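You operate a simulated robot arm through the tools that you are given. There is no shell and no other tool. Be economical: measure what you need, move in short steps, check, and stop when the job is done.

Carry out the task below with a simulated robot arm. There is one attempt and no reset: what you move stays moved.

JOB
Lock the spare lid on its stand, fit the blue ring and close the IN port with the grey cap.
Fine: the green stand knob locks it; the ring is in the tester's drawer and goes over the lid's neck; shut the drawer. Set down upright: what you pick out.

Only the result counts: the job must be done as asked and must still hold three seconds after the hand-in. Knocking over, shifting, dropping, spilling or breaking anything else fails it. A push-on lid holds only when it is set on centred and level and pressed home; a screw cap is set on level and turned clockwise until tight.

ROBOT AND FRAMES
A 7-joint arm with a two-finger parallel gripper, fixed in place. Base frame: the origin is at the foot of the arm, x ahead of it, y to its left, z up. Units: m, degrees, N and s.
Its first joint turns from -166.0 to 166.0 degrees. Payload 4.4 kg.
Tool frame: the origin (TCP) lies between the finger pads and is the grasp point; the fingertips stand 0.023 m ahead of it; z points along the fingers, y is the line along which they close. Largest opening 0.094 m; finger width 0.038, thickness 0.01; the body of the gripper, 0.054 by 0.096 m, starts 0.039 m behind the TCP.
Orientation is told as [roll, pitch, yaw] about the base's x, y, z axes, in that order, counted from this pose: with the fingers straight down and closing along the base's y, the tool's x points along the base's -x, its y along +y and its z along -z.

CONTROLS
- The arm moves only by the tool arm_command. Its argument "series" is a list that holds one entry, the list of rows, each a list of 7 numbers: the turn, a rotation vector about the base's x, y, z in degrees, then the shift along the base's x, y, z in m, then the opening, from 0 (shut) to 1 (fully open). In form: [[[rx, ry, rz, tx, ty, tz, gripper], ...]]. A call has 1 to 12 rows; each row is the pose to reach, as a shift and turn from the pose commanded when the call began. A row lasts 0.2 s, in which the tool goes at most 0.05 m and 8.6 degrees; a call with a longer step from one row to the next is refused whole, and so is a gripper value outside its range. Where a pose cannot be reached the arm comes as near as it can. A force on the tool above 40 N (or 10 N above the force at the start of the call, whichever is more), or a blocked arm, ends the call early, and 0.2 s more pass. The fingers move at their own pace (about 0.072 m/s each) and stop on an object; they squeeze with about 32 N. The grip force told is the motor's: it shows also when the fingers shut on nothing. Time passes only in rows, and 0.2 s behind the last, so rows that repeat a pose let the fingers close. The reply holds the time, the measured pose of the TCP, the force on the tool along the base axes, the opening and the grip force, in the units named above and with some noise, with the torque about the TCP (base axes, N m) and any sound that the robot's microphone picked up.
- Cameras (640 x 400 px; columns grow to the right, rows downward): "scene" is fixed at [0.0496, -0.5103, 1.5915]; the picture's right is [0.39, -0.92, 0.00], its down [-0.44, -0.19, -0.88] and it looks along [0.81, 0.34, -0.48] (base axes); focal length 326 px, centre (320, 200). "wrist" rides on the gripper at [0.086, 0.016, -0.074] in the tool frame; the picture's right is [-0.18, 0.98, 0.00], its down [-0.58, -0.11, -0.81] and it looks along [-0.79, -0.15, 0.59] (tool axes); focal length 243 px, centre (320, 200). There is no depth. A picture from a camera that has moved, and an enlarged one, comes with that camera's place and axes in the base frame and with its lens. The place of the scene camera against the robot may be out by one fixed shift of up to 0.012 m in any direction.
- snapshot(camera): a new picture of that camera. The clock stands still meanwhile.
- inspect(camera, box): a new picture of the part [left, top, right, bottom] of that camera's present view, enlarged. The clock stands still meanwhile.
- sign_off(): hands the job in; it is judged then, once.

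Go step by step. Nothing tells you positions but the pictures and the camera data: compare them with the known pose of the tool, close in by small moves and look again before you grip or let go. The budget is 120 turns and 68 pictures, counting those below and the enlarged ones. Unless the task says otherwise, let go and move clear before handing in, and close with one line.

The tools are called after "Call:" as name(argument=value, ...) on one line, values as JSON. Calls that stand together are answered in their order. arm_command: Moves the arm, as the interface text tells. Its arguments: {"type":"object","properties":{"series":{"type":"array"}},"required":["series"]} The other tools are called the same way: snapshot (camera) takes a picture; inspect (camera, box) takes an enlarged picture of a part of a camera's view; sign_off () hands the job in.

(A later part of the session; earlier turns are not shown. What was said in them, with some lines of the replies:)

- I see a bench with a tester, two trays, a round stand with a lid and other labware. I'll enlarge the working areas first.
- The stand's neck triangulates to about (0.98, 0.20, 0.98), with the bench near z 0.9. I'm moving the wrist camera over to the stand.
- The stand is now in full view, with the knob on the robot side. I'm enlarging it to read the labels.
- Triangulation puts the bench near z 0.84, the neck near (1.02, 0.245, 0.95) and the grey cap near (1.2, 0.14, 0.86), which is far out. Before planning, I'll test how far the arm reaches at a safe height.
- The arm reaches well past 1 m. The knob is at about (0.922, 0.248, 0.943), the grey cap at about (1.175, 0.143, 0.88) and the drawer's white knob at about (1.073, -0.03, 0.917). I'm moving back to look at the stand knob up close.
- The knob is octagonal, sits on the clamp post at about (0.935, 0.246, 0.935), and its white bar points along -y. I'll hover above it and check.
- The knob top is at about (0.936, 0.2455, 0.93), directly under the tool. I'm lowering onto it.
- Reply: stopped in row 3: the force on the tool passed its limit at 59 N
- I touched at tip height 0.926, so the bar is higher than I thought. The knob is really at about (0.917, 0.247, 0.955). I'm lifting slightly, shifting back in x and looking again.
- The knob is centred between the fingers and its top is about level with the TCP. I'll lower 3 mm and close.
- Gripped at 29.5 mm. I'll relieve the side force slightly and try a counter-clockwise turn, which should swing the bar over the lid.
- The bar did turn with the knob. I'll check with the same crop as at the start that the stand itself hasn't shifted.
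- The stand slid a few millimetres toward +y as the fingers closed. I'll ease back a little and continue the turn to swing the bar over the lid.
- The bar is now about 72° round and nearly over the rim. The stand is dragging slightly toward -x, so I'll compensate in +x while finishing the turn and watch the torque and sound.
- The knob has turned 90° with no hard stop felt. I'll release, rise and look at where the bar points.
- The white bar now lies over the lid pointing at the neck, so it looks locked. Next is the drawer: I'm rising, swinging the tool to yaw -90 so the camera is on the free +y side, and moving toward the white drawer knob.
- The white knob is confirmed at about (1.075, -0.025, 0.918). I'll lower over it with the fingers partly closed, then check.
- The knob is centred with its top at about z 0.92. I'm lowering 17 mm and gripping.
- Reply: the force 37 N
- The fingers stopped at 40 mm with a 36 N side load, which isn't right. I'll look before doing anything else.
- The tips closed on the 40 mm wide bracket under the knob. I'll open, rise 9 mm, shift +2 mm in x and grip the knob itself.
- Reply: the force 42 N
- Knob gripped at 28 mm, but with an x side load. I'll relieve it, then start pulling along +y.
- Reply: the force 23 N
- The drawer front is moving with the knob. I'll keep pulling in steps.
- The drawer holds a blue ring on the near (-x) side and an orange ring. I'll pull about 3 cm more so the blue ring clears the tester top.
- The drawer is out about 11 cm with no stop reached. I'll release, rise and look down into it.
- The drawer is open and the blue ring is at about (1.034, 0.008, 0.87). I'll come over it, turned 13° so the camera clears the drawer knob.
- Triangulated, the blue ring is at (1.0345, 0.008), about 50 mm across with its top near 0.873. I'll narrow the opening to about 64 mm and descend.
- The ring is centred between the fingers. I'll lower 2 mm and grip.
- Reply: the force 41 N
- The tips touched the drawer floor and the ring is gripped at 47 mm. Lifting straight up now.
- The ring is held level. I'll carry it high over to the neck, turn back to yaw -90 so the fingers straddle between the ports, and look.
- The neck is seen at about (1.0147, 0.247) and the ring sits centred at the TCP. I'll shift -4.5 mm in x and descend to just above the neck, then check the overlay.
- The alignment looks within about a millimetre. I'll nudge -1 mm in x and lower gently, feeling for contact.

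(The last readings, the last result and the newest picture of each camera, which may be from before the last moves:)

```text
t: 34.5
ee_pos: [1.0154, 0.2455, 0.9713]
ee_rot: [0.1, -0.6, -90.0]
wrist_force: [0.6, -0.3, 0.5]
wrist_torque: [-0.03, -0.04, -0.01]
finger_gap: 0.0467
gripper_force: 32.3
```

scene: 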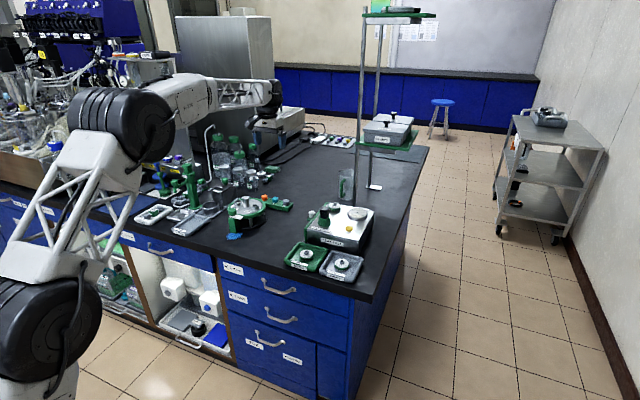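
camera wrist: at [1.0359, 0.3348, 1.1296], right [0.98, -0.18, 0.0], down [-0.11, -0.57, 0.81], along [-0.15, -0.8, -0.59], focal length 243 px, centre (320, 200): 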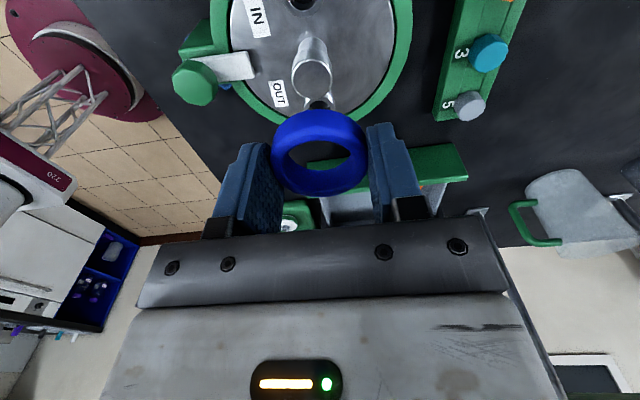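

Call:
arm_command(series=[[[0, 0, 0, 0, 0, -0.003, 0.4], [0, 0, 0, 0, 0, -0.006, 0.4]]])

Call:
inspect(camera="wrist", box=[200, 30, 440, 230])

```text
t: 35.1
ee_pos: [1.0147, 0.2451, 0.9642]
ee_rot: [0.1, -0.4, -90.0]
wrist_force: [0.3, 0.1, -0.2]
wrist_torque: [-0.01, 0.02, -0.01]
finger_gap: 0.0472
gripper_force: 31.1
```

```text
2.00 times, centred on (320, 130) of wrist
camera zoom: at [1.0302, 0.333, 1.0399], right [0.98, -0.18, 0.0], down [-0.11, -0.57, 0.81], along [-0.15, -0.8, -0.59], focal length 485 px, centre (320, 340)
```

zoom: 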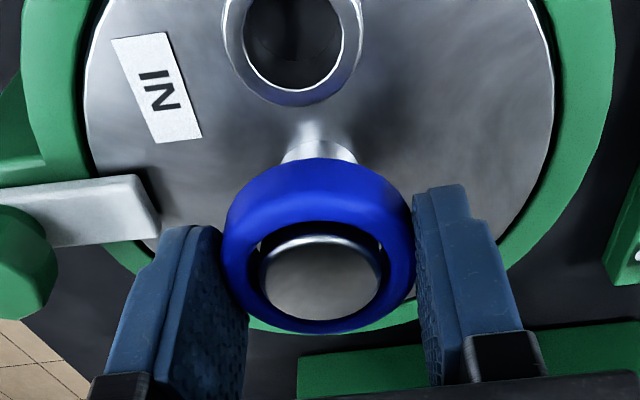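

The collar is inside the ring. I'll keep lowering along the neck toward the lid plate.

Call:
arm_command(series=[[[0, 0, 0, 0, 0, -0.004, 0.4], [0, 0, 0, 0, 0, -0.008, 0.4], [0, 0, 0, 0, 0, -0.012, 0.4], [0, 0, 0, 0, 0, -0.015, 0.4], [0, 0, 0, 0, 0, -0.018, 0.4], [0, 0, 0, 0, 0, -0.021, 0.4]]])

Call:
inspect(camera="scene", box=[222, 188, 302, 238])

```text
t: 36.5
ee_pos: [1.0142, 0.2455, 0.9442]
ee_rot: [0.0, -0.5, -90.0]
wrist_force: [-0.7, 0.4, -0.7]
wrist_torque: [0.0, 0.04, 0.0]
finger_gap: 0.047
gripper_force: 32.1
```

```text
8.00 times, centred on (262, 213) of scene
camera zoom: at [0.0496, -0.5103, 1.5915], right [0.39, -0.92, 0.0], down [-0.44, -0.19, -0.88], along [0.81, 0.34, -0.48], focal length 2608 px, centre (784, 96)
```

zoom: 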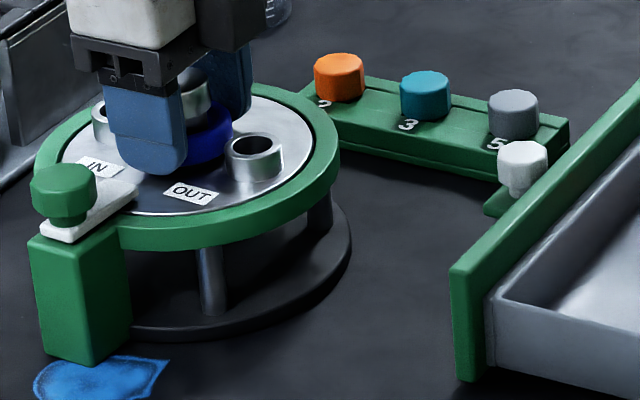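

Still no contact. I'll lower in 2 mm steps until the plate is felt.

Call:
arm_command(series=[[[0, 0, 0, 0, 0, -0.002, 0.4], [0, 0, 0, 0, 0, -0.004, 0.4], [0, 0, 0, 0, 0, -0.006, 0.4], [0, 0, 0, 0, 0, -0.008, 0.4], [0, 0, 0, 0, 0, -0.01, 0.4]]])

```text
t: 37.6
ee_pos: [1.0163, 0.2454, 0.9411]
ee_rot: [0.4, -0.4, -90.1]
wrist_force: [-1.1, 0.0, 6.5]
wrist_torque: [-0.01, 0.17, 0.03]
finger_gap: 0.0466
gripper_force: 32.0
stopped in row 5: the force on the tool passed its limit at 43 N (the readings are from after the stop); the commanded pose is now the measured one
```

The ring is seated on the lid plate. I'll release and rise, then look.

Call:
arm_command(series=[[[0, 0, 0, -0.001, 0, 0.001, 0.55], [0, 0, 0, -0.001, 0, 0.001, 0.62], [0, 0, 0, -0.001, 0, 0.001, 0.62], [0, 0, 0, -0.001, 0, 0.02, 0.62], [0, 0, 0, -0.001, 0, 0.06, 0.62], [0, 0, 0, -0.001, 0, 0.1, 0.62], [0, 0, 0, -0.001, 0.02, 0.14, 0.62]]])

Call:
inspect(camera="wrist", box=[180, 0, 500, 200])

```text
t: 39.2
ee_pos: [1.0157, 0.2638, 1.0813]
ee_rot: [0.4, -0.4, -90.0]
wrist_force: [0.1, 0.2, -1.3]
wrist_torque: [0.01, -0.01, 0.02]
finger_gap: 0.0585
gripper_force: 0.1
```

```text
2.00 times, centred on (340, 100) of wrist
camera zoom: at [1.0304, 0.3527, 1.1559], right [0.98, -0.18, 0.01], down [-0.11, -0.58, 0.81], along [-0.15, -0.8, -0.59], focal length 485 px, centre (280, 400)
```

zoom: 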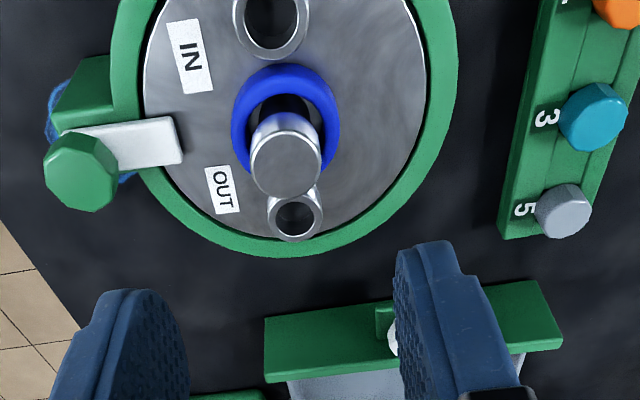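

The ring is seated over the neck, and the IN port is at about (1.0155, 0.288). Next I'll shut the drawer by pushing its knob with closed fingers from the +y side.

Call:
arm_command(series=[[[0, 0, 0, 0.03, -0.04, 0, 0.3], [0, 0, 0, 0.0605, -0.08, 0, 0], [0, 0, 0, 0.0605, -0.12, 0, 0], [0, 0, 0, 0.0605, -0.12, -0.04, 0], [0, 0, 0, 0.0605, -0.12, -0.085, 0], [0, 0, 0, 0.0605, -0.12, -0.125, 0], [0, 0, 0, 0.0605, -0.12, -0.155, 0]]])

Call:
snapshot(camera="wrist")

```text
refused: row 2 steps farther than a row can; nothing moved
```

```text
24 pictures are left
camera wrist: at [1.0304, 0.3527, 1.1559], right [0.98, -0.18, 0.01], down [-0.11, -0.58, 0.81], along [-0.15, -0.8, -0.59], focal length 243 px, centre (320, 200)
```

wrist: 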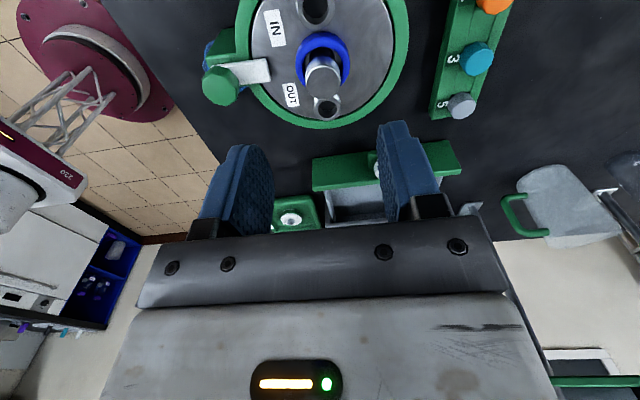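

That call was refused for too large a step, so nothing moved. Repeating it with smaller steps.

Call:
arm_command(series=[[[0, 0, 0, 0.025, -0.035, 0, 0.3], [0, 0, 0, 0.05, -0.07, 0, 0], [0, 0, 0, 0.0605, -0.11, 0, 0], [0, 0, 0, 0.0605, -0.12, -0.04, 0], [0, 0, 0, 0.0605, -0.12, -0.085, 0], [0, 0, 0, 0.0605, -0.12, -0.125, 0], [0, 0, 0, 0.0605, -0.12, -0.155, 0]]])

Call:
snapshot(camera="wrist")

```text
t: 40.8
ee_pos: [1.0763, 0.1458, 0.9258]
ee_rot: [0.4, -0.3, -90.0]
wrist_force: [-0.1, 0.3, 0.9]
wrist_torque: [0.03, -0.01, 0.0]
finger_gap: 0.0
gripper_force: 31.7
```

```text
23 pictures are left
camera wrist: at [1.0912, 0.2328, 1.0015], right [0.98, -0.18, 0.01], down [-0.11, -0.58, 0.81], along [-0.14, -0.8, -0.59], focal length 243 px, centre (320, 200)
```

wrist: 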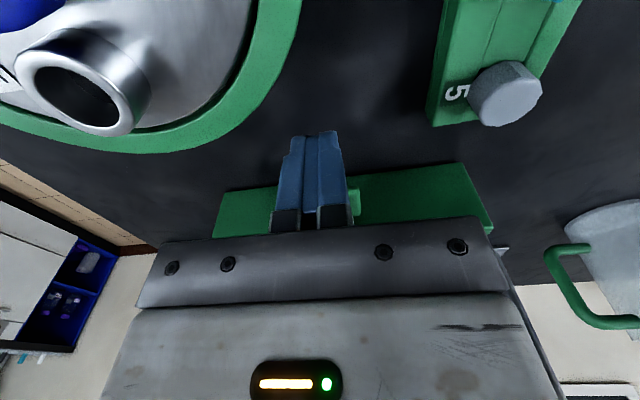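

The fingers line up with the knob and bracket. Pushing in -y.

Call:
arm_command(series=[[[0, 0, 0, 0, -0.02, 0, 0], [0, 0, 0, 0, -0.035, 0, 0], [0, 0, 0, 0, -0.047, 0, 0], [0, 0, 0, 0, -0.059, 0, 0], [0, 0, 0, 0, -0.071, 0, 0], [0, 0, 0, 0, -0.083, 0, 0], [0, 0, 0, 0, -0.095, 0, 0], [0, 0, 0, 0, -0.107, 0, 0], [0, 0, 0, 0, -0.119, 0, 0], [0, 0, 0, 0, -0.128, 0, 0], [0, 0, 0, 0, -0.134, 0, 0]]])

```text
t: 43.2
ee_pos: [1.0756, 0.0108, 0.9254]
ee_rot: [0.3, -0.4, -90.0]
wrist_force: [-0.1, 0.3, 0.7]
wrist_torque: [-0.02, 0.0, 0.06]
finger_gap: 0.0
gripper_force: 32.0
```

Call:
arm_command(series=[[[0, 0, 0, 0, -0.003, 0, 0], [0, 0, 0, 0, -0.006, 0, 0], [0, 0, 0, 0, -0.009, 0, 0], [0, 0, 0, 0, -0.012, 0, 0], [0, 0, 0, 0, -0.015, 0, 0], [0, 0, 0, 0, -0.018, 0, 0]]])

Call:
inspect(camera="scene", box=[220, 180, 380, 280])

```text
t: 44.3
ee_pos: [1.0754, 0.0019, 0.9263]
ee_rot: [0.3, -0.4, -89.8]
wrist_force: [-3.2, 11.5, 1.4]
wrist_torque: [0.17, 0.13, -0.07]
finger_gap: 0.0001
gripper_force: 31.8
stopped in row 5: the force on the tool passed its limit at 46 N (the readings are from after the stop); the commanded pose is now the measured one
```

```text
4.00 times, centred on (300, 230) of scene
camera zoom: at [0.0496, -0.5103, 1.5915], right [0.39, -0.92, 0.0], down [-0.44, -0.19, -0.88], along [0.81, 0.34, -0.48], focal length 1304 px, centre (400, 80)
```

zoom: 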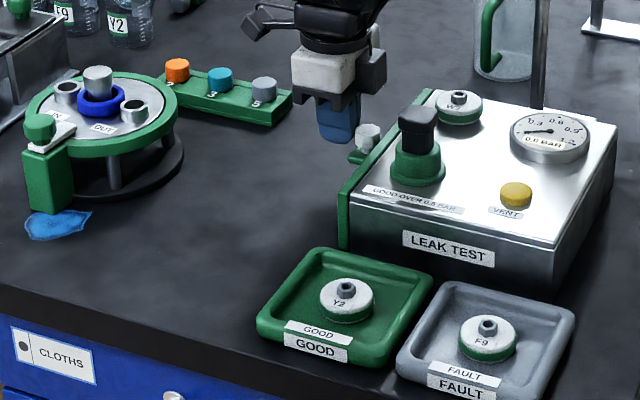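

The drawer is shut against its stop. Next I'll go for the grey cap, "5", keeping yaw -90 so the fingers later pass beside the neck.

Call:
arm_command(series=[[[0, 0, 0, 0, 0.01, 0, 0], [0, 0, 0, 0, 0.025, 0.02, 0], [0, 0, 0, 0.02, 0.05, 0.05, 0.3], [0, 0, 0, 0.05, 0.08, 0.07, 0.6], [0, 0, 0, 0.08, 0.11, 0.08, 0.7], [0, 0, 0, 0.1, 0.142, 0.08, 0.7]]])

Call:
snapshot(camera="wrist")

```text
t: 45.7
ee_pos: [1.1731, 0.1432, 1.0076]
ee_rot: [0.4, -0.3, -90.0]
wrist_force: [1.5, 0.6, 0.0]
wrist_torque: [0.05, -0.01, 0.0]
finger_gap: 0.0658
gripper_force: 0.0
```

```text
21 pictures are left
camera wrist: at [1.1882, 0.2305, 1.0821], right [0.98, -0.18, 0.01], down [-0.11, -0.58, 0.81], along [-0.14, -0.8, -0.59], focal length 243 px, centre (320, 200)
```

wrist: 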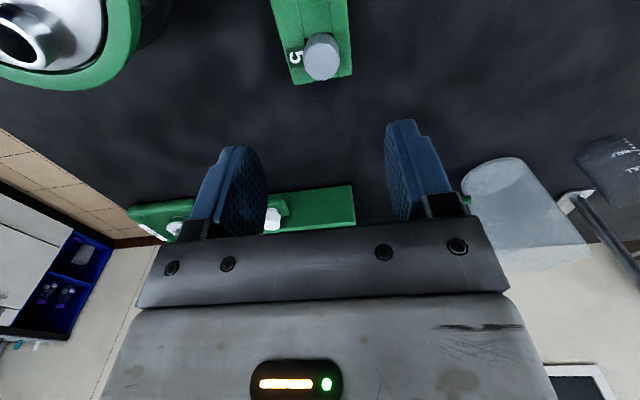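

The grey cap is at about (1.1737, 0.142) with its top at 0.885. I'll lower to just above gripping height and check.

Call:
arm_command(series=[[[0, 0, 0, 0.0006, -0.0012, -0.04, 0.7], [0, 0, 0, 0.0006, -0.0012, -0.08, 0.65], [0, 0, 0, 0.0006, -0.0012, -0.102, 0.6]]])

Call:
inspect(camera="wrist", box=[200, 30, 440, 230])

```text
t: 46.5
ee_pos: [1.174, 0.1423, 0.9038]
ee_rot: [0.3, -0.3, -89.9]
wrist_force: [-1.3, -0.4, 0.4]
wrist_torque: [-0.03, -0.01, -0.02]
finger_gap: 0.0562
gripper_force: 0.2
```

```text
2.00 times, centred on (320, 130) of wrist
camera zoom: at [1.1895, 0.2306, 0.98], right [0.98, -0.18, 0.01], down [-0.11, -0.58, 0.81], along [-0.14, -0.8, -0.59], focal length 485 px, centre (320, 340)
```

zoom: 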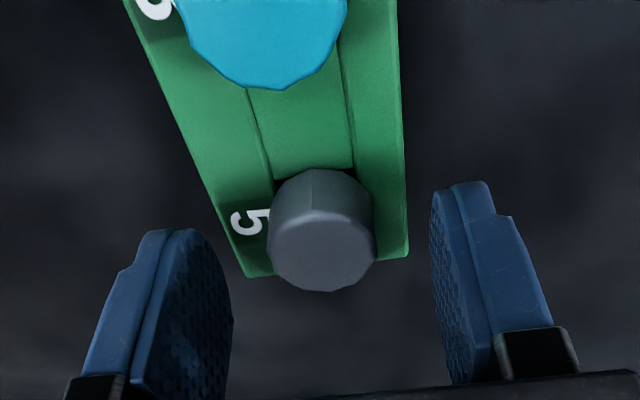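

The cap is centred between the fingers. Lowering 10 mm and gripping.

Call:
arm_command(series=[[[0, 0, 0, 0, 0, -0.006, 0.55], [0, 0, 0, 0, 0, -0.011, 0.5], [0, 0, 0, 0, 0, -0.011, 0.3], [0, 0, 0, 0, 0, -0.011, 0.2], [0, 0, 0, 0, 0, -0.011, 0.2]]])

```text
t: 47.7
ee_pos: [1.1741, 0.143, 0.894]
ee_rot: [0.3, -0.2, -89.9]
wrist_force: [-0.3, 0.0, 4.2]
wrist_torque: [0.06, 0.1, 0.08]
finger_gap: 0.026
gripper_force: 31.8
```

Gripped at 26 mm. Lifting.

Call:
arm_command(series=[[[0, 0, 0, 0, 0, 0.004, 0.2], [0, 0, 0, 0, 0, 0.01, 0.2], [0, 0, 0, 0, 0, 0.04, 0.2], [0, 0, 0, 0, 0, 0.085, 0.2], [0, 0, 0, 0, 0, 0.13, 0.2]]])

Call:
snapshot(camera="wrist")

```text
t: 48.9
ee_pos: [1.1736, 0.1423, 1.022]
ee_rot: [0.3, -0.3, -89.9]
wrist_force: [-0.6, 0.4, -1.5]
wrist_torque: [0.0, 0.01, -0.02]
finger_gap: 0.0244
gripper_force: 31.5
```

```text
19 pictures are left
camera wrist: at [1.1892, 0.2297, 1.0979], right [0.98, -0.18, 0.01], down [-0.11, -0.58, 0.81], along [-0.14, -0.8, -0.59], focal length 243 px, centre (320, 200)
```

wrist: 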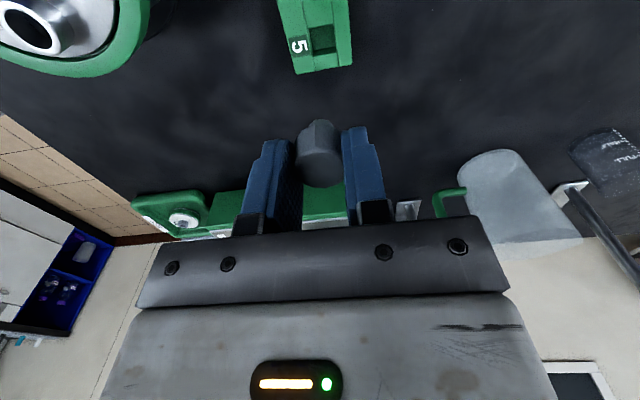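

Call:
inspect(camera="scene", box=[250, 140, 330, 220])

Call:
inspect(camera="wrist", box=[270, 100, 370, 200])

```text
5.00 times, centred on (290, 180) of scene
camera zoom: at [0.0496, -0.5103, 1.5915], right [0.39, -0.92, 0.0], down [-0.44, -0.19, -0.88], along [0.81, 0.34, -0.48], focal length 1630 px, centre (470, 300)
```

zoom: 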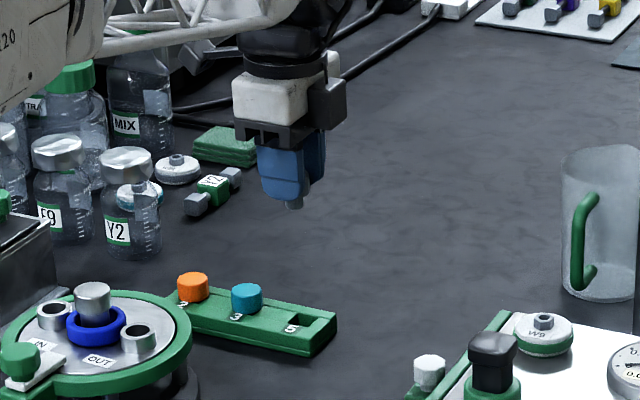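

```text
4.00 times, centred on (320, 150) of wrist
camera zoom: at [1.1892, 0.2297, 1.0979], right [0.98, -0.18, 0.01], down [-0.11, -0.58, 0.81], along [-0.14, -0.8, -0.59], focal length 970 px, centre (320, 400)
```

zoom: 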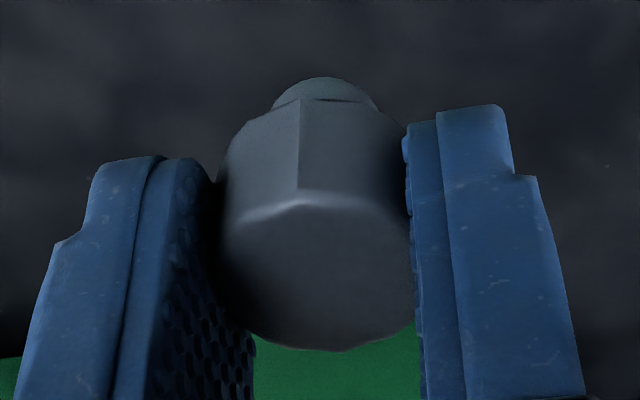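

The cap has an octagonal head with a plug beneath, so it pushes into the port bore. It's held upright; I'll carry it over the IN port and look.

Call:
arm_command(series=[[[0, 0, 0, -0.02, 0.02, 0.025, 0.2], [0, 0, 0, -0.052, 0.048, 0.025, 0.2], [0, 0, 0, -0.084, 0.078, 0.025, 0.2], [0, 0, 0, -0.116, 0.108, 0.025, 0.2], [0, 0, 0, -0.14, 0.13, 0.025, 0.2], [0, 0, 0, -0.158, 0.146, 0.025, 0.2], [0, 0, 0, -0.158, 0.146, 0.01, 0.2]]])

Call:
snapshot(camera="wrist")

```text
t: 50.5
ee_pos: [1.0176, 0.2884, 1.0331]
ee_rot: [0.5, -0.3, -89.8]
wrist_force: [0.0, 0.4, -0.4]
wrist_torque: [0.0, -0.03, -0.01]
finger_gap: 0.0246
gripper_force: 32.2
```

```text
16 pictures are left
camera wrist: at [1.0335, 0.3764, 1.1083], right [0.98, -0.18, 0.01], down [-0.11, -0.58, 0.81], along [-0.14, -0.8, -0.59], focal length 243 px, centre (320, 200)
```

wrist: 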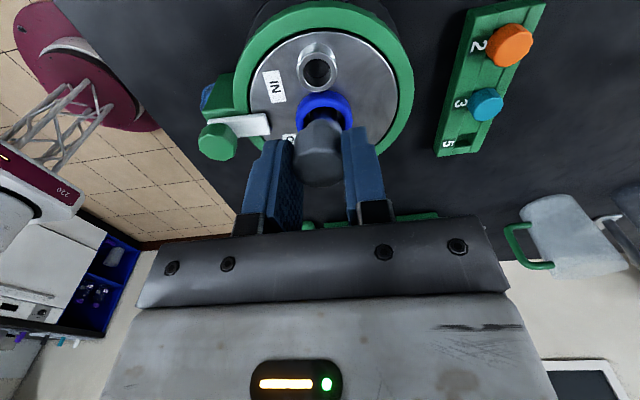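

The port is nearly straight below, at about (1.017, 0.289, 0.93). I'll descend until the plug tip is about 12 mm above it and check closely.

Call:
arm_command(series=[[[0, 0, 0, 0, 0.001, -0.03, 0.2], [0, 0, 0, 0, 0.001, -0.052, 0.2]]])

Call:
inspect(camera="wrist", box=[250, 60, 390, 200])

Call:
inspect(camera="scene", box=[222, 170, 276, 220])

```text
t: 51.1
ee_pos: [1.0175, 0.2886, 0.9807]
ee_rot: [0.3, -0.2, -89.9]
wrist_force: [0.2, -0.1, -0.1]
wrist_torque: [0.02, 0.03, 0.02]
finger_gap: 0.0242
gripper_force: 32.2
```

```text
2.86 times, centred on (320, 130) of wrist
camera zoom: at [1.0332, 0.3772, 1.056], right [0.98, -0.18, 0.01], down [-0.11, -0.58, 0.81], along [-0.14, -0.8, -0.59], focal length 693 px, centre (320, 400)
```

zoom: 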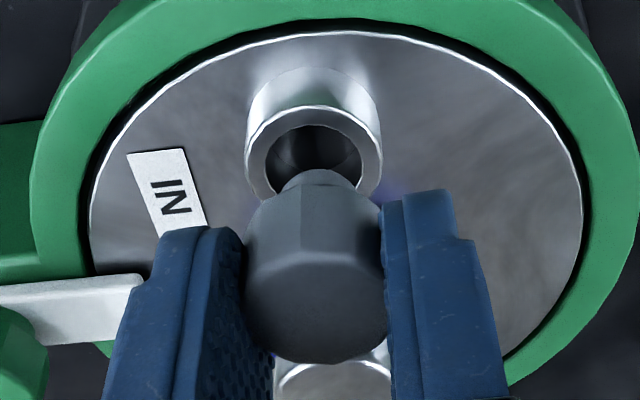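

```text
8.00 times, centred on (249, 195) of scene
camera zoom: at [0.0496, -0.5103, 1.5915], right [0.39, -0.92, 0.0], down [-0.44, -0.19, -0.88], along [0.81, 0.34, -0.48], focal length 2608 px, centre (888, 240)
```

zoom: 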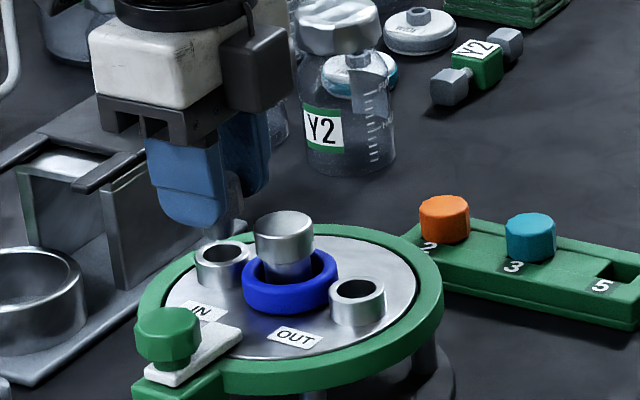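

The port centre matches the tool to under a millimetre. I'm descending gently and feeling for contact.

Call:
arm_command(series=[[[0, 0, 0, -0.0005, -0.0003, -0.006, 0.2], [0, 0, 0, -0.0005, -0.0003, -0.012, 0.2], [0, 0, 0, -0.0005, -0.0003, -0.016, 0.2]]])

Call:
inspect(camera="wrist", box=[250, 60, 390, 200])

```text
t: 51.9
ee_pos: [1.0167, 0.288, 0.9655]
ee_rot: [0.4, -0.3, -90.0]
wrist_force: [0.5, -0.2, -0.9]
wrist_torque: [0.01, 0.0, 0.02]
finger_gap: 0.0242
gripper_force: 32.3
```

```text
2.86 times, centred on (320, 130) of wrist
camera zoom: at [1.0328, 0.3761, 1.0405], right [0.98, -0.18, 0.01], down [-0.11, -0.58, 0.81], along [-0.14, -0.8, -0.59], focal length 693 px, centre (320, 400)
```

zoom: 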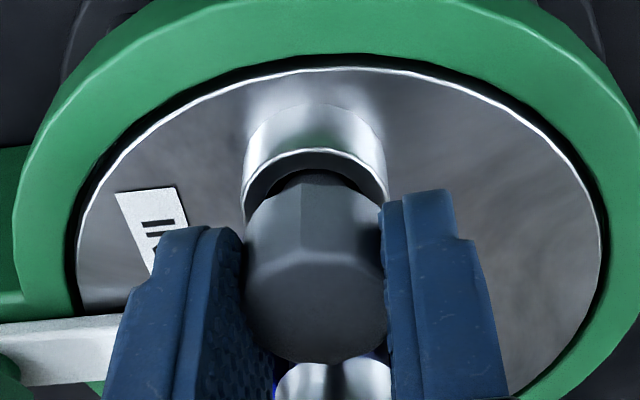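

The plug tip is entering the bore. I'll keep lowering in small steps until it is pressed home.

Call:
arm_command(series=[[[0, 0, 0, 0, 0, -0.003, 0.2], [0, 0, 0, 0, 0, -0.006, 0.2], [0, 0, 0, 0, 0, -0.008, 0.2], [0, 0, 0, 0, 0, -0.01, 0.2], [0, 0, 0, 0, 0, -0.012, 0.2], [0, 0, 0, 0, 0, -0.014, 0.2], [0, 0, 0, 0, 0, -0.016, 0.2]]])

```text
t: 53.4
ee_pos: [1.0192, 0.2894, 0.9571]
ee_rot: [0.7, -0.2, -89.9]
wrist_force: [3.4, -0.6, 7.2]
wrist_torque: [0.01, 0.02, 0.02]
finger_gap: 0.0242
gripper_force: 32.0
stopped in row 7: the force on the tool passed its limit at 43 N (the readings are from after the stop); the commanded pose is now the measured one
```

Call:
inspect(camera="wrist", box=[250, 60, 390, 200])

```text
2.86 times, centred on (320, 130) of wrist
camera zoom: at [1.0328, 0.3764, 1.0318], right [0.98, -0.18, 0.01], down [-0.12, -0.58, 0.81], along [-0.14, -0.8, -0.59], focal length 693 px, centre (320, 400)
```

zoom: 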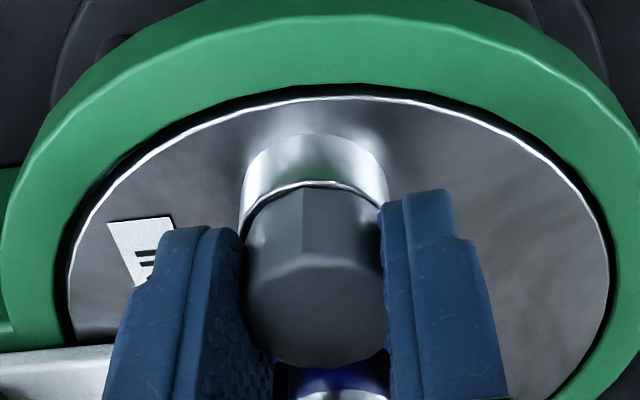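

The head sits almost flush on the port. It may be push-on or screw, so I'll keep light downward pressure and turn clockwise, watching the torque and height.

Call:
arm_command(series=[[[0, 0, 0, -0.0015, -0.0008, -0.001, 0.2], [0, 0, -8, -0.002, -0.001, -0.002, 0.2], [0, 0, -16, -0.002, -0.001, -0.003, 0.2], [0, 0, -24, -0.002, -0.001, -0.003, 0.2], [0, 0, -32, -0.002, -0.001, -0.004, 0.2], [0, 0, -40, -0.002, -0.001, -0.004, 0.2]]])

```text
t: 54.6
ee_pos: [1.0162, 0.2876, 0.9574]
ee_rot: [0.9, -0.1, -117.6]
wrist_force: [1.6, 0.7, 3.8]
wrist_torque: [0.05, 0.03, -0.04]
finger_gap: 0.0238
gripper_force: 31.8
stopped in row 5: the force on the tool passed its limit at 42 N (the readings are from after the stop); the commanded pose is now the measured one
```

It is firmly against something at the same height, with almost no turning torque. I'll release, rise and look at how the cap sits.

Call:
arm_command(series=[[[0, 0, 0, 0, 0, 0, 0.35], [0, 0, 0, 0, 0, 0, 0.42], [0, 0, 0, 0, 0, 0.02, 0.42], [0, 0, 9, 0, 0, 0.05, 0.42], [0, 0, 18, 0, 0.0, 0.08, 0.42], [0, 0, 27, 0, 0.0, 0.08, 0.42]]])

Call:
inspect(camera="wrist", box=[240, 20, 400, 140])

Call:
inspect(camera="scene", box=[222, 180, 276, 220])

```text
refused: row 4 steps farther than a row can; nothing moved
```

```text
3.33 times, centred on (320, 80) of wrist
camera zoom: at [1.07, 0.3583, 1.0321], right [0.79, -0.62, 0.01], down [-0.38, -0.46, 0.8], along [-0.49, -0.64, -0.59], focal length 809 px, centre (320, 600)
```

zoom: 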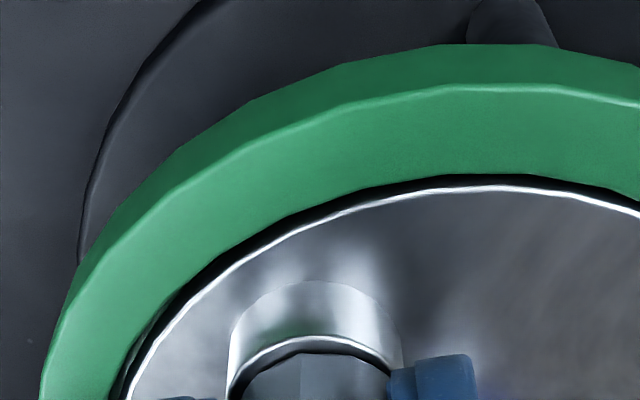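

```text
10.00 times, centred on (249, 200) of scene
camera zoom: at [0.0496, -0.5103, 1.5915], right [0.39, -0.92, 0.0], down [-0.44, -0.19, -0.88], along [0.81, 0.34, -0.48], focal length 3260 px, centre (1030, 200)
```

zoom: 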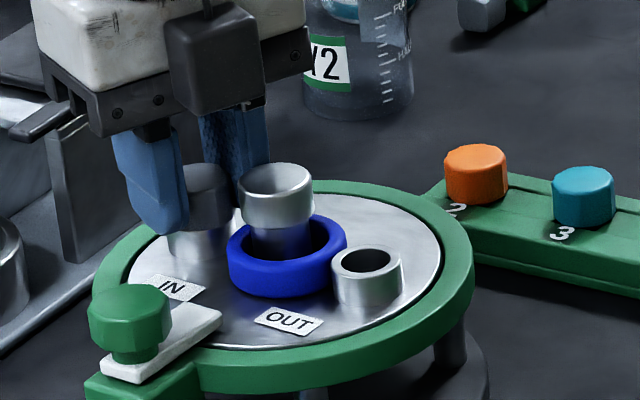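

Both pictures show the cap sitting on the IN port. I'll release with smaller rotation steps and rise.

Call:
arm_command(series=[[[0, 0, 0, 0, 0, 0, 0.35], [0, 0, 0, 0, 0, 0, 0.42], [0, 0, 0, 0, 0, 0.02, 0.42], [0, 0, 8, 0, 0, 0.045, 0.42], [0, 0, 16, 0, 0.0, 0.07, 0.42], [0, 0, 24, 0, 0.0, 0.08, 0.2], [0, 0, 28, 0, 0.0, 0.08, 0]]])

Call:
inspect(camera="wrist", box=[240, 20, 400, 140])

```text
t: 56.2
ee_pos: [1.0154, 0.2864, 1.0344]
ee_rot: [0.8, -0.1, -89.4]
wrist_force: [0.3, -0.3, -0.3]
wrist_torque: [0.0, -0.03, 0.01]
finger_gap: 0.0001
gripper_force: 32.0
```

```text
3.33 times, centred on (320, 80) of wrist
camera zoom: at [1.03, 0.3747, 1.1104], right [0.98, -0.18, 0.01], down [-0.11, -0.58, 0.81], along [-0.13, -0.79, -0.59], focal length 809 px, centre (320, 600)
```

zoom: 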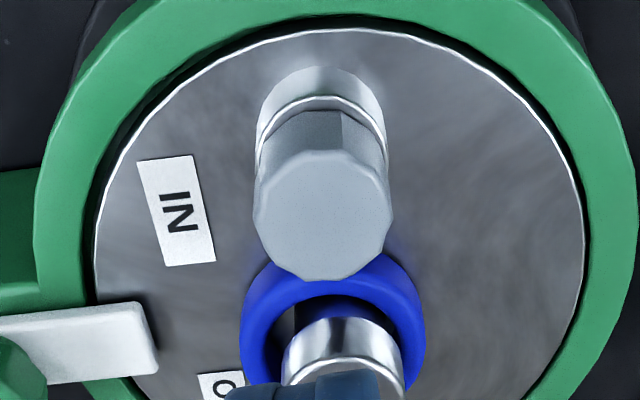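

The cap stands level on the port. I'll press it home from above with closed fingers.

Call:
arm_command(series=[[[0, 0, 0, 0, 0.0015, -0.03, 0], [0, 0, 0, 0, 0.0015, -0.055, 0], [0, 0, 0, 0, 0.0015, -0.06, 0], [0, 0, 0, 0, 0.0015, -0.063, 0], [0, 0, 0, 0, 0.0015, -0.066, 0], [0, 0, 0, 0, 0.0015, -0.069, 0], [0, 0, 0, 0, 0.0015, -0.072, 0], [0, 0, 0, 0, 0.0015, -0.075, 0]]])

```text
t: 57.6
ee_pos: [1.0176, 0.2913, 0.9736]
ee_rot: [1.2, 0.0, -89.6]
wrist_force: [0.1, -0.4, 6.2]
wrist_torque: [0.0, -0.01, -0.03]
finger_gap: 0.0004
gripper_force: 32.2
stopped in row 7: the force on the tool passed its limit at 49 N (the readings are from after the stop); the commanded pose is now the measured one
```

Call:
arm_command(series=[[[0, 0, 0, 0, 0, 0.01, 0], [0, 0, 0, 0, 0.02, 0.04, 0], [0, 0, 0, 0, 0.06, 0.06, 0.3], [0, 0, 0, 0, 0.1, 0.06, 0.45]]])

Call:
inspect(camera="scene", box=[230, 185, 262, 205])

```text
t: 58.6
ee_pos: [1.0162, 0.391, 1.0309]
ee_rot: [1.1, 0.0, -89.7]
wrist_force: [-0.3, 0.0, 0.1]
wrist_torque: [-0.01, 0.02, 0.0]
finger_gap: 0.0425
gripper_force: 0.0
```

```text
16.00 times, centred on (246, 195) of scene
camera zoom: at [0.0496, -0.5103, 1.5915], right [0.39, -0.92, 0.0], down [-0.44, -0.19, -0.88], along [0.81, 0.34, -0.48], focal length 5216 px, centre (1504, 280)
```

zoom: 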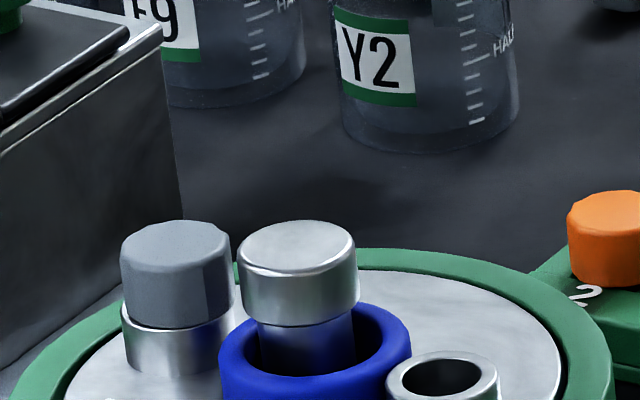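

The cap sits flush and level on the port. For insurance in case it's threaded, I'll grip it once more, level the tool, and test a clockwise turn while reading the torque.

Call:
arm_command(series=[[[-1, 0, 5, 0, -0.04, 0, 0.45], [-1, 0, 10, 0, -0.08, 0, 0.45], [-1, 0, 15, 0, -0.103, 0, 0.45], [-1, 0, 15, 0, -0.103, -0.04, 0.45], [-1, 0, 15, 0, -0.103, -0.068, 0.45], [-1, 0, 15, 0, -0.103, -0.068, 0.3], [-1, 0, 15, 0, -0.103, -0.068, 0.2], [-1, 0, 15, 0, -0.103, -0.068, 0.2]]])

Call:
arm_command(series=[[[0, 0, -8, 0, 0, 0, 0.2], [0, 0, -16, 0, 0, 0, 0.2], [0, 0, -24, 0, 0, 0, 0.2], [0, 0, -32, 0, 0, 0, 0.2], [0, 0, -40, 0, 0, 0, 0.2], [0, 0, -46, 0, 0, 0, 0.2]]])

```text
t: 60.4
ee_pos: [1.0196, 0.2884, 0.9649]
ee_rot: [1.0, -1.0, -74.7]
wrist_force: [3.5, -0.9, 7.8]
wrist_torque: [-0.05, -0.03, 0.02]
finger_gap: 0.0245
gripper_force: 32.2
```

```text
t: 61.8
ee_pos: [1.018, 0.2885, 0.9637]
ee_rot: [0.9, -0.9, -120.7]
wrist_force: [-1.3, 2.9, 2.4]
wrist_torque: [0.16, 0.08, 0.03]
finger_gap: 0.0241
gripper_force: 31.8
```

It turns freely with no torque build-up. I'll turn a further 48° clockwise to confirm whether it tightens.

Call:
arm_command(series=[[[0, 0, -8, 0, 0, 0, 0.2], [0, 0, -16, 0, 0, 0, 0.2], [0, 0, -24, 0, 0, 0, 0.2], [0, 0, -32, 0, 0, 0, 0.2], [0, 0, -40, 0, 0, 0, 0.2], [0, 0, -48, 0, 0, 0, 0.2]]])

```text
t: 63.1
ee_pos: [1.0033, 0.2709, 0.962]
ee_rot: [-0.3, -2.2, -156.5]
wrist_force: [2.7, 0.0, 3.6]
wrist_torque: [-0.12, -0.03, 0.07]
finger_gap: 0.0249
gripper_force: 32.2
out of reach, approached as far as the arm can: row 5, 6
stopped in row 6: the force on the tool passed its limit at 108 N (the readings are from after the stop); the commanded pose is now the measured one
```

The arm ran out of reach and dragged sideways with a large force. I need to see what state things are in before moving.

Call:
inspect(camera="scene", box=[222, 180, 302, 240])

Call:
snapshot(camera="wrist")

```text
6.67 times, centred on (262, 210) of scene
camera zoom: at [0.0496, -0.5103, 1.5915], right [0.39, -0.92, 0.0], down [-0.44, -0.19, -0.88], along [0.81, 0.34, -0.48], focal length 2173 px, centre (707, 133)
```

zoom: 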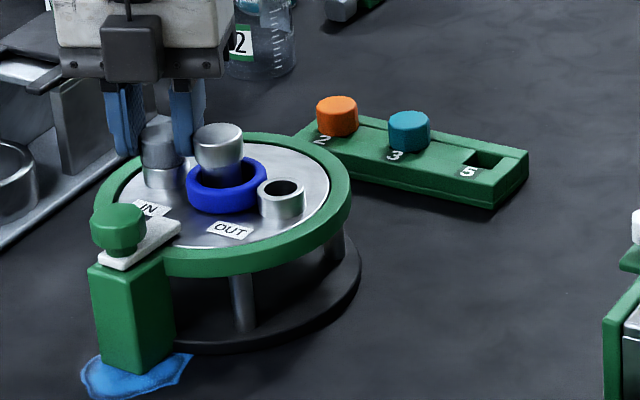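

```text
6 pictures are left
camera wrist: at [1.0906, 0.2911, 1.0335], right [0.22, -0.98, 0.0], down [-0.55, -0.12, 0.83], along [-0.81, -0.18, -0.56], focal length 243 px, centre (320, 200)
```

wrist: 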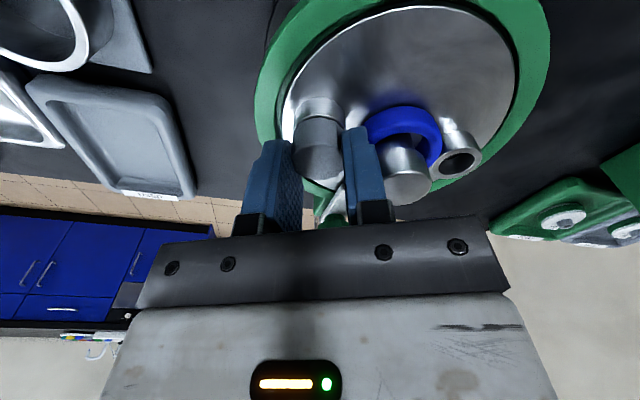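

The stand slid about 2 cm toward the robot with the cap and ring still in place. The clamp also still looks locked. I'll release carefully, rise, and turn back to yaw -90.

Call:
arm_command(series=[[[0, 0, 0, 0, 0, 0, 0.3], [0, 0, 0, 0, 0, 0, 0.31], [0, 0, 0, 0, 0, 0.015, 0.31], [0, 0, 0, 0, 0, 0.05, 0.31], [0, 0, 0, 0, 0, 0.09, 0.4], [0, 2, 8, 0, 0, 0.1, 0.5], [0, 2, 16, 0, 0, 0.1, 0.5], [0, 2, 24, 0, 0, 0.1, 0.5], [0, 2, 32, 0, 0, 0.1, 0.5], [0, 2, 40, 0, 0, 0.1, 0.5], [0, 2, 48, 0, 0, 0.1, 0.5], [0, 2, 56, 0, 0, 0.1, 0.5]]])

```text
t: 65.7
ee_pos: [1.0011, 0.2692, 1.061]
ee_rot: [-2.0, -3.4, -100.4]
wrist_force: [-0.4, -0.5, 0.2]
wrist_torque: [0.01, 0.03, 0.01]
finger_gap: 0.0472
gripper_force: 0.0
```

The tool is tilted a few degrees, so I'll level it, hover over the neck and take a look.

Call:
arm_command(series=[[[1.5, -1.3, 5, 0, -0.02, 0, 0.6], [3, -2.6, 10.4, -0.001, -0.04, -0.01, 0.6], [3, -2.6, 10.4, -0.001, -0.04, -0.03, 0.6], [3, -2.6, 10.4, -0.001, -0.04, -0.03, 0.6]]])

Call:
snapshot(camera="wrist")

```text
t: 66.7
ee_pos: [1.0016, 0.2304, 1.0298]
ee_rot: [0.3, -0.2, -90.2]
wrist_force: [-0.4, -0.5, 0.5]
wrist_torque: [0.01, -0.01, -0.02]
finger_gap: 0.0567
gripper_force: 0.1
```

```text
5 pictures are left
camera wrist: at [1.0166, 0.3179, 1.1058], right [0.98, -0.19, 0.01], down [-0.12, -0.58, 0.81], along [-0.15, -0.79, -0.59], focal length 243 px, centre (320, 200)
```

wrist: 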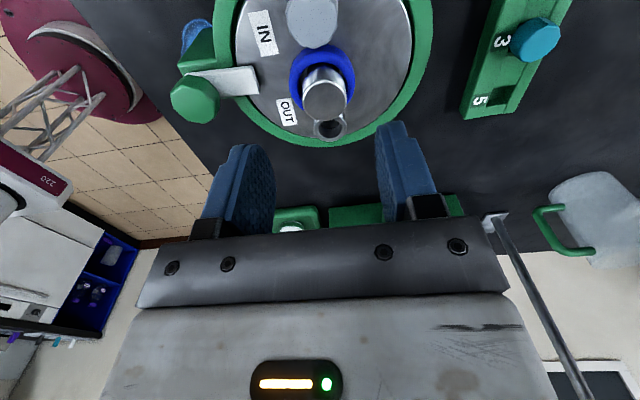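

The neck is now at about (1.003, 0.2255), about 2 cm from where the stand began. I'll grip the solid neck collar above the ring and ease the stand back.

Call:
arm_command(series=[[[0, 0, 0, 0.0013, -0.005, -0.035, 0.6], [0, 0, 0, 0.0013, -0.005, -0.0675, 0.55], [0, 0, 0, 0.0013, -0.005, -0.0675, 0.35], [0, 0, 0, 0.0013, -0.005, -0.0675, 0.25], [0, 0, 0, 0.0013, -0.005, -0.0675, 0.25]]])

```text
t: 67.9
ee_pos: [1.0018, 0.2267, 0.9648]
ee_rot: [0.5, 0.0, -90.2]
wrist_force: [14.4, 7.4, 7.3]
wrist_torque: [0.33, 0.01, -0.06]
finger_gap: 0.0284
gripper_force: 31.9
```

Collar gripped. Dragging the stand gently back.

Call:
arm_command(series=[[[0, 0, 0, 0.003, 0.003, 0.0, 0.25], [0, 0, 0, 0.006, 0.006, 0, 0.25], [0, 0, 0, 0.009, 0.009, 0, 0.25], [0, 0, 0, 0.012, 0.012, 0, 0.25], [0, 0, 0, 0.015, 0.015, 0, 0.25], [0, 0, 0, 0.018, 0.017, 0, 0.25]]])

Call:
inspect(camera="scene", box=[222, 188, 302, 238])

```text
t: 68.6
ee_pos: [1.011, 0.2328, 0.9656]
ee_rot: [0.4, -0.2, -90.2]
wrist_force: [-8.2, -6.8, 4.7]
wrist_torque: [0.22, 0.11, 0.07]
finger_gap: 0.0284
gripper_force: 32.3
stopped in row 3: the force on the tool passed its limit at 49 N (the readings are from after the stop); the commanded pose is now the measured one
```

```text
8.00 times, centred on (262, 213) of scene
camera zoom: at [0.0496, -0.5103, 1.5915], right [0.39, -0.92, 0.0], down [-0.44, -0.19, -0.88], along [0.81, 0.34, -0.48], focal length 2608 px, centre (784, 96)
```

zoom: 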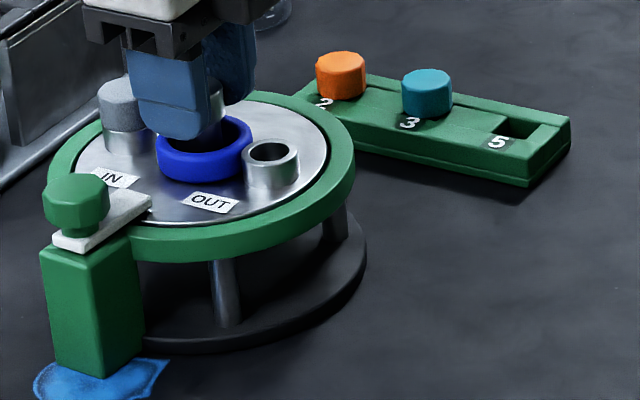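

The stand came back partway before the force limit stopped it, and the strip is untouched. I'll ease it the rest of the way with slower steps.

Call:
arm_command(series=[[[0, 0, 0, 0.001, 0.001, 0.0, 0.25], [0, 0, 0, 0.002, 0.002, 0, 0.25], [0, 0, 0, 0.003, 0.003, 0, 0.25], [0, 0, 0, 0.004, 0.004, 0, 0.25], [0, 0, 0, 0.005, 0.005, 0, 0.25], [0, 0, 0, 0.006, 0.006, 0, 0.25], [0, 0, 0, 0.007, 0.007, 0, 0.25], [0, 0, 0, 0.008, 0.008, 0, 0.25], [0, 0, 0, 0.009, 0.009, 0, 0.25], [0, 0, 0, 0.009, 0.009, 0, 0.25]]])

```text
t: 70.8
ee_pos: [1.0189, 0.2418, 0.9663]
ee_rot: [0.5, -0.2, -90.1]
wrist_force: [-7.2, -15.0, 2.6]
wrist_torque: [-0.27, 0.22, -0.06]
finger_gap: 0.0283
gripper_force: 32.0
```

The neck is back at about (1.019, 0.242), close to where it began. I'll release, rise clear, and check everything.

Call:
arm_command(series=[[[0, 0, 0, -0.0005, -0.001, 0, 0.4], [0, 0, 0, -0.0005, -0.001, 0, 0.55], [0, 0, 0, -0.0005, -0.001, 0.02, 0.6], [0, 0, 0, -0.0005, -0.001, 0.06, 0.6], [0, 0, 0, -0.0005, 0.03, 0.1, 0.6], [0, 0, 0, -0.0005, 0.06, 0.1, 0.6]]])

Call:
inspect(camera="wrist", box=[180, 0, 460, 175])

Call:
inspect(camera="scene", box=[222, 188, 302, 238])

```text
refused: row 5 steps farther than a row can; nothing moved
```

```text
2.29 times, centred on (320, 88) of wrist
camera zoom: at [1.0341, 0.329, 1.0409], right [0.98, -0.19, 0.01], down [-0.12, -0.58, 0.81], along [-0.15, -0.79, -0.59], focal length 555 px, centre (320, 457)
```

zoom: 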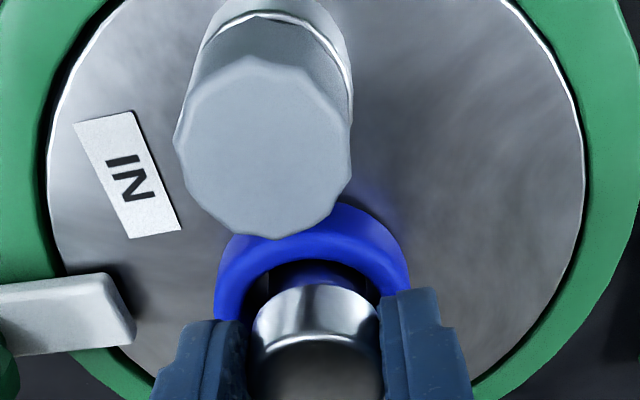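

```text
8.00 times, centred on (262, 213) of scene
camera zoom: at [0.0496, -0.5103, 1.5915], right [0.39, -0.92, 0.0], down [-0.44, -0.19, -0.88], along [0.81, 0.34, -0.48], focal length 2608 px, centre (784, 96)
```

zoom: 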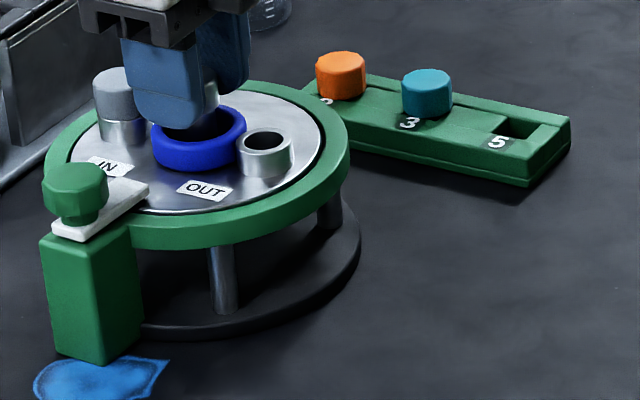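

The stand is back at its starting position in the scene view. I'll release the collar, rise, and press the cap home once more from above, since the cap may have been rocked.

Call:
arm_command(series=[[[0, 0, 0, -0.0005, -0.001, 0, 0.4], [0, 0, 0, -0.0005, -0.001, 0, 0.55], [0, 0, 0, -0.0005, -0.001, 0.02, 0.6], [0, 0, 0, -0.0005, -0.001, 0.055, 0.3], [0, 0, 0, -0.001, 0.02, 0.06, 0], [0, 0, 0, -0.001, 0.048, 0.06, 0], [0, 0, 0, -0.001, 0.048, 0.06, 0]]])

Call:
arm_command(series=[[[0, 0, 0, 0, 0, -0.03, 0], [0, 0, 0, 0, 0, -0.045, 0], [0, 0, 0, 0, 0, -0.05, 0], [0, 0, 0, 0, 0, -0.053, 0], [0, 0, 0, 0, 0, -0.056, 0], [0, 0, 0, 0, 0, -0.058, 0], [0, 0, 0, 0, 0, -0.06, 0], [0, 0, 0, 0, 0, -0.062, 0]]])

```text
t: 72.4
ee_pos: [1.0202, 0.2897, 1.026]
ee_rot: [0.5, -0.2, -90.2]
wrist_force: [-0.1, -0.4, 0.5]
wrist_torque: [-0.03, -0.05, -0.01]
finger_gap: 0.0
gripper_force: 32.3
```

```text
t: 73.9
ee_pos: [1.0185, 0.2896, 0.9732]
ee_rot: [0.8, -0.1, -90.2]
wrist_force: [1.1, -1.3, 4.6]
wrist_torque: [-0.02, 0.02, 0.02]
finger_gap: 0.0
gripper_force: 32.3
stopped in row 7: the force on the tool passed its limit at 43 N (the readings are from after the stop); the commanded pose is now the measured one
```

The cap bottoms out at the same height as before. Now I'll rise and move clear for a final look.

Call:
arm_command(series=[[[0, 0, 0, 0, 0, 0.02, 0], [0, 0, 0, 0, 0, 0.06, 0.2], [0, 0, 0, 0, 0.01, 0.1, 0.5], [0, 0, 0, 0, 0.01, 0.14, 0.5]]])

Call:
inspect(camera="wrist", box=[220, 0, 420, 125])

Call:
inspect(camera="scene", box=[222, 180, 382, 280])

```text
t: 74.9
ee_pos: [1.0177, 0.3007, 1.1101]
ee_rot: [0.6, -0.1, -90.2]
wrist_force: [0.7, -0.3, 0.1]
wrist_torque: [-0.01, 0.02, -0.01]
finger_gap: 0.0471
gripper_force: 0.1
```

```text
3.20 times, centred on (320, 62) of wrist
camera zoom: at [1.0337, 0.388, 1.186], right [0.98, -0.19, 0.01], down [-0.12, -0.58, 0.81], along [-0.14, -0.79, -0.59], focal length 776 px, centre (320, 640)
```

zoom: 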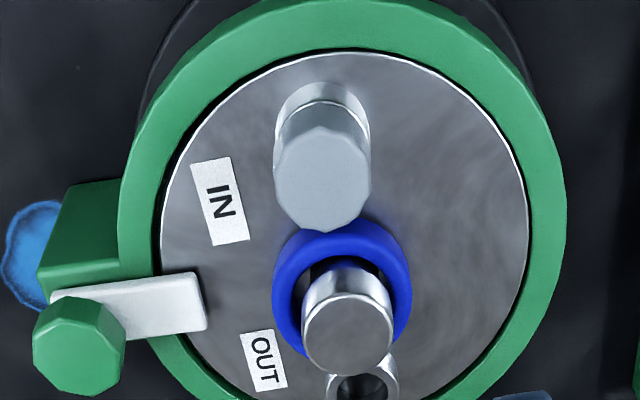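

```text
4.00 times, centred on (302, 230) of scene
camera zoom: at [0.0496, -0.5103, 1.5915], right [0.39, -0.92, 0.0], down [-0.44, -0.19, -0.88], along [0.81, 0.34, -0.48], focal length 1304 px, centre (392, 80)
```

zoom: 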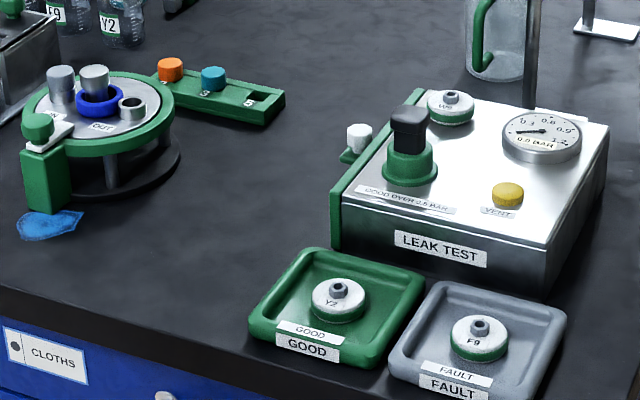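

The bar is over the lid, the blue ring is on the neck, the grey cap sits upright in IN, the drawer is shut and the tool is clear. Handing in.

Call:
sign_off()

```text
The job is handed in.
```

I handed the job in with the lid clamped by the green knob, the blue ring over the neck, the grey cap pressed into IN and the drawer shut; the stand was dragged about 2 cm by an over-reach and pulled back to about where it began, and neither the clamp nor the cap gave a click or any rise in torque.
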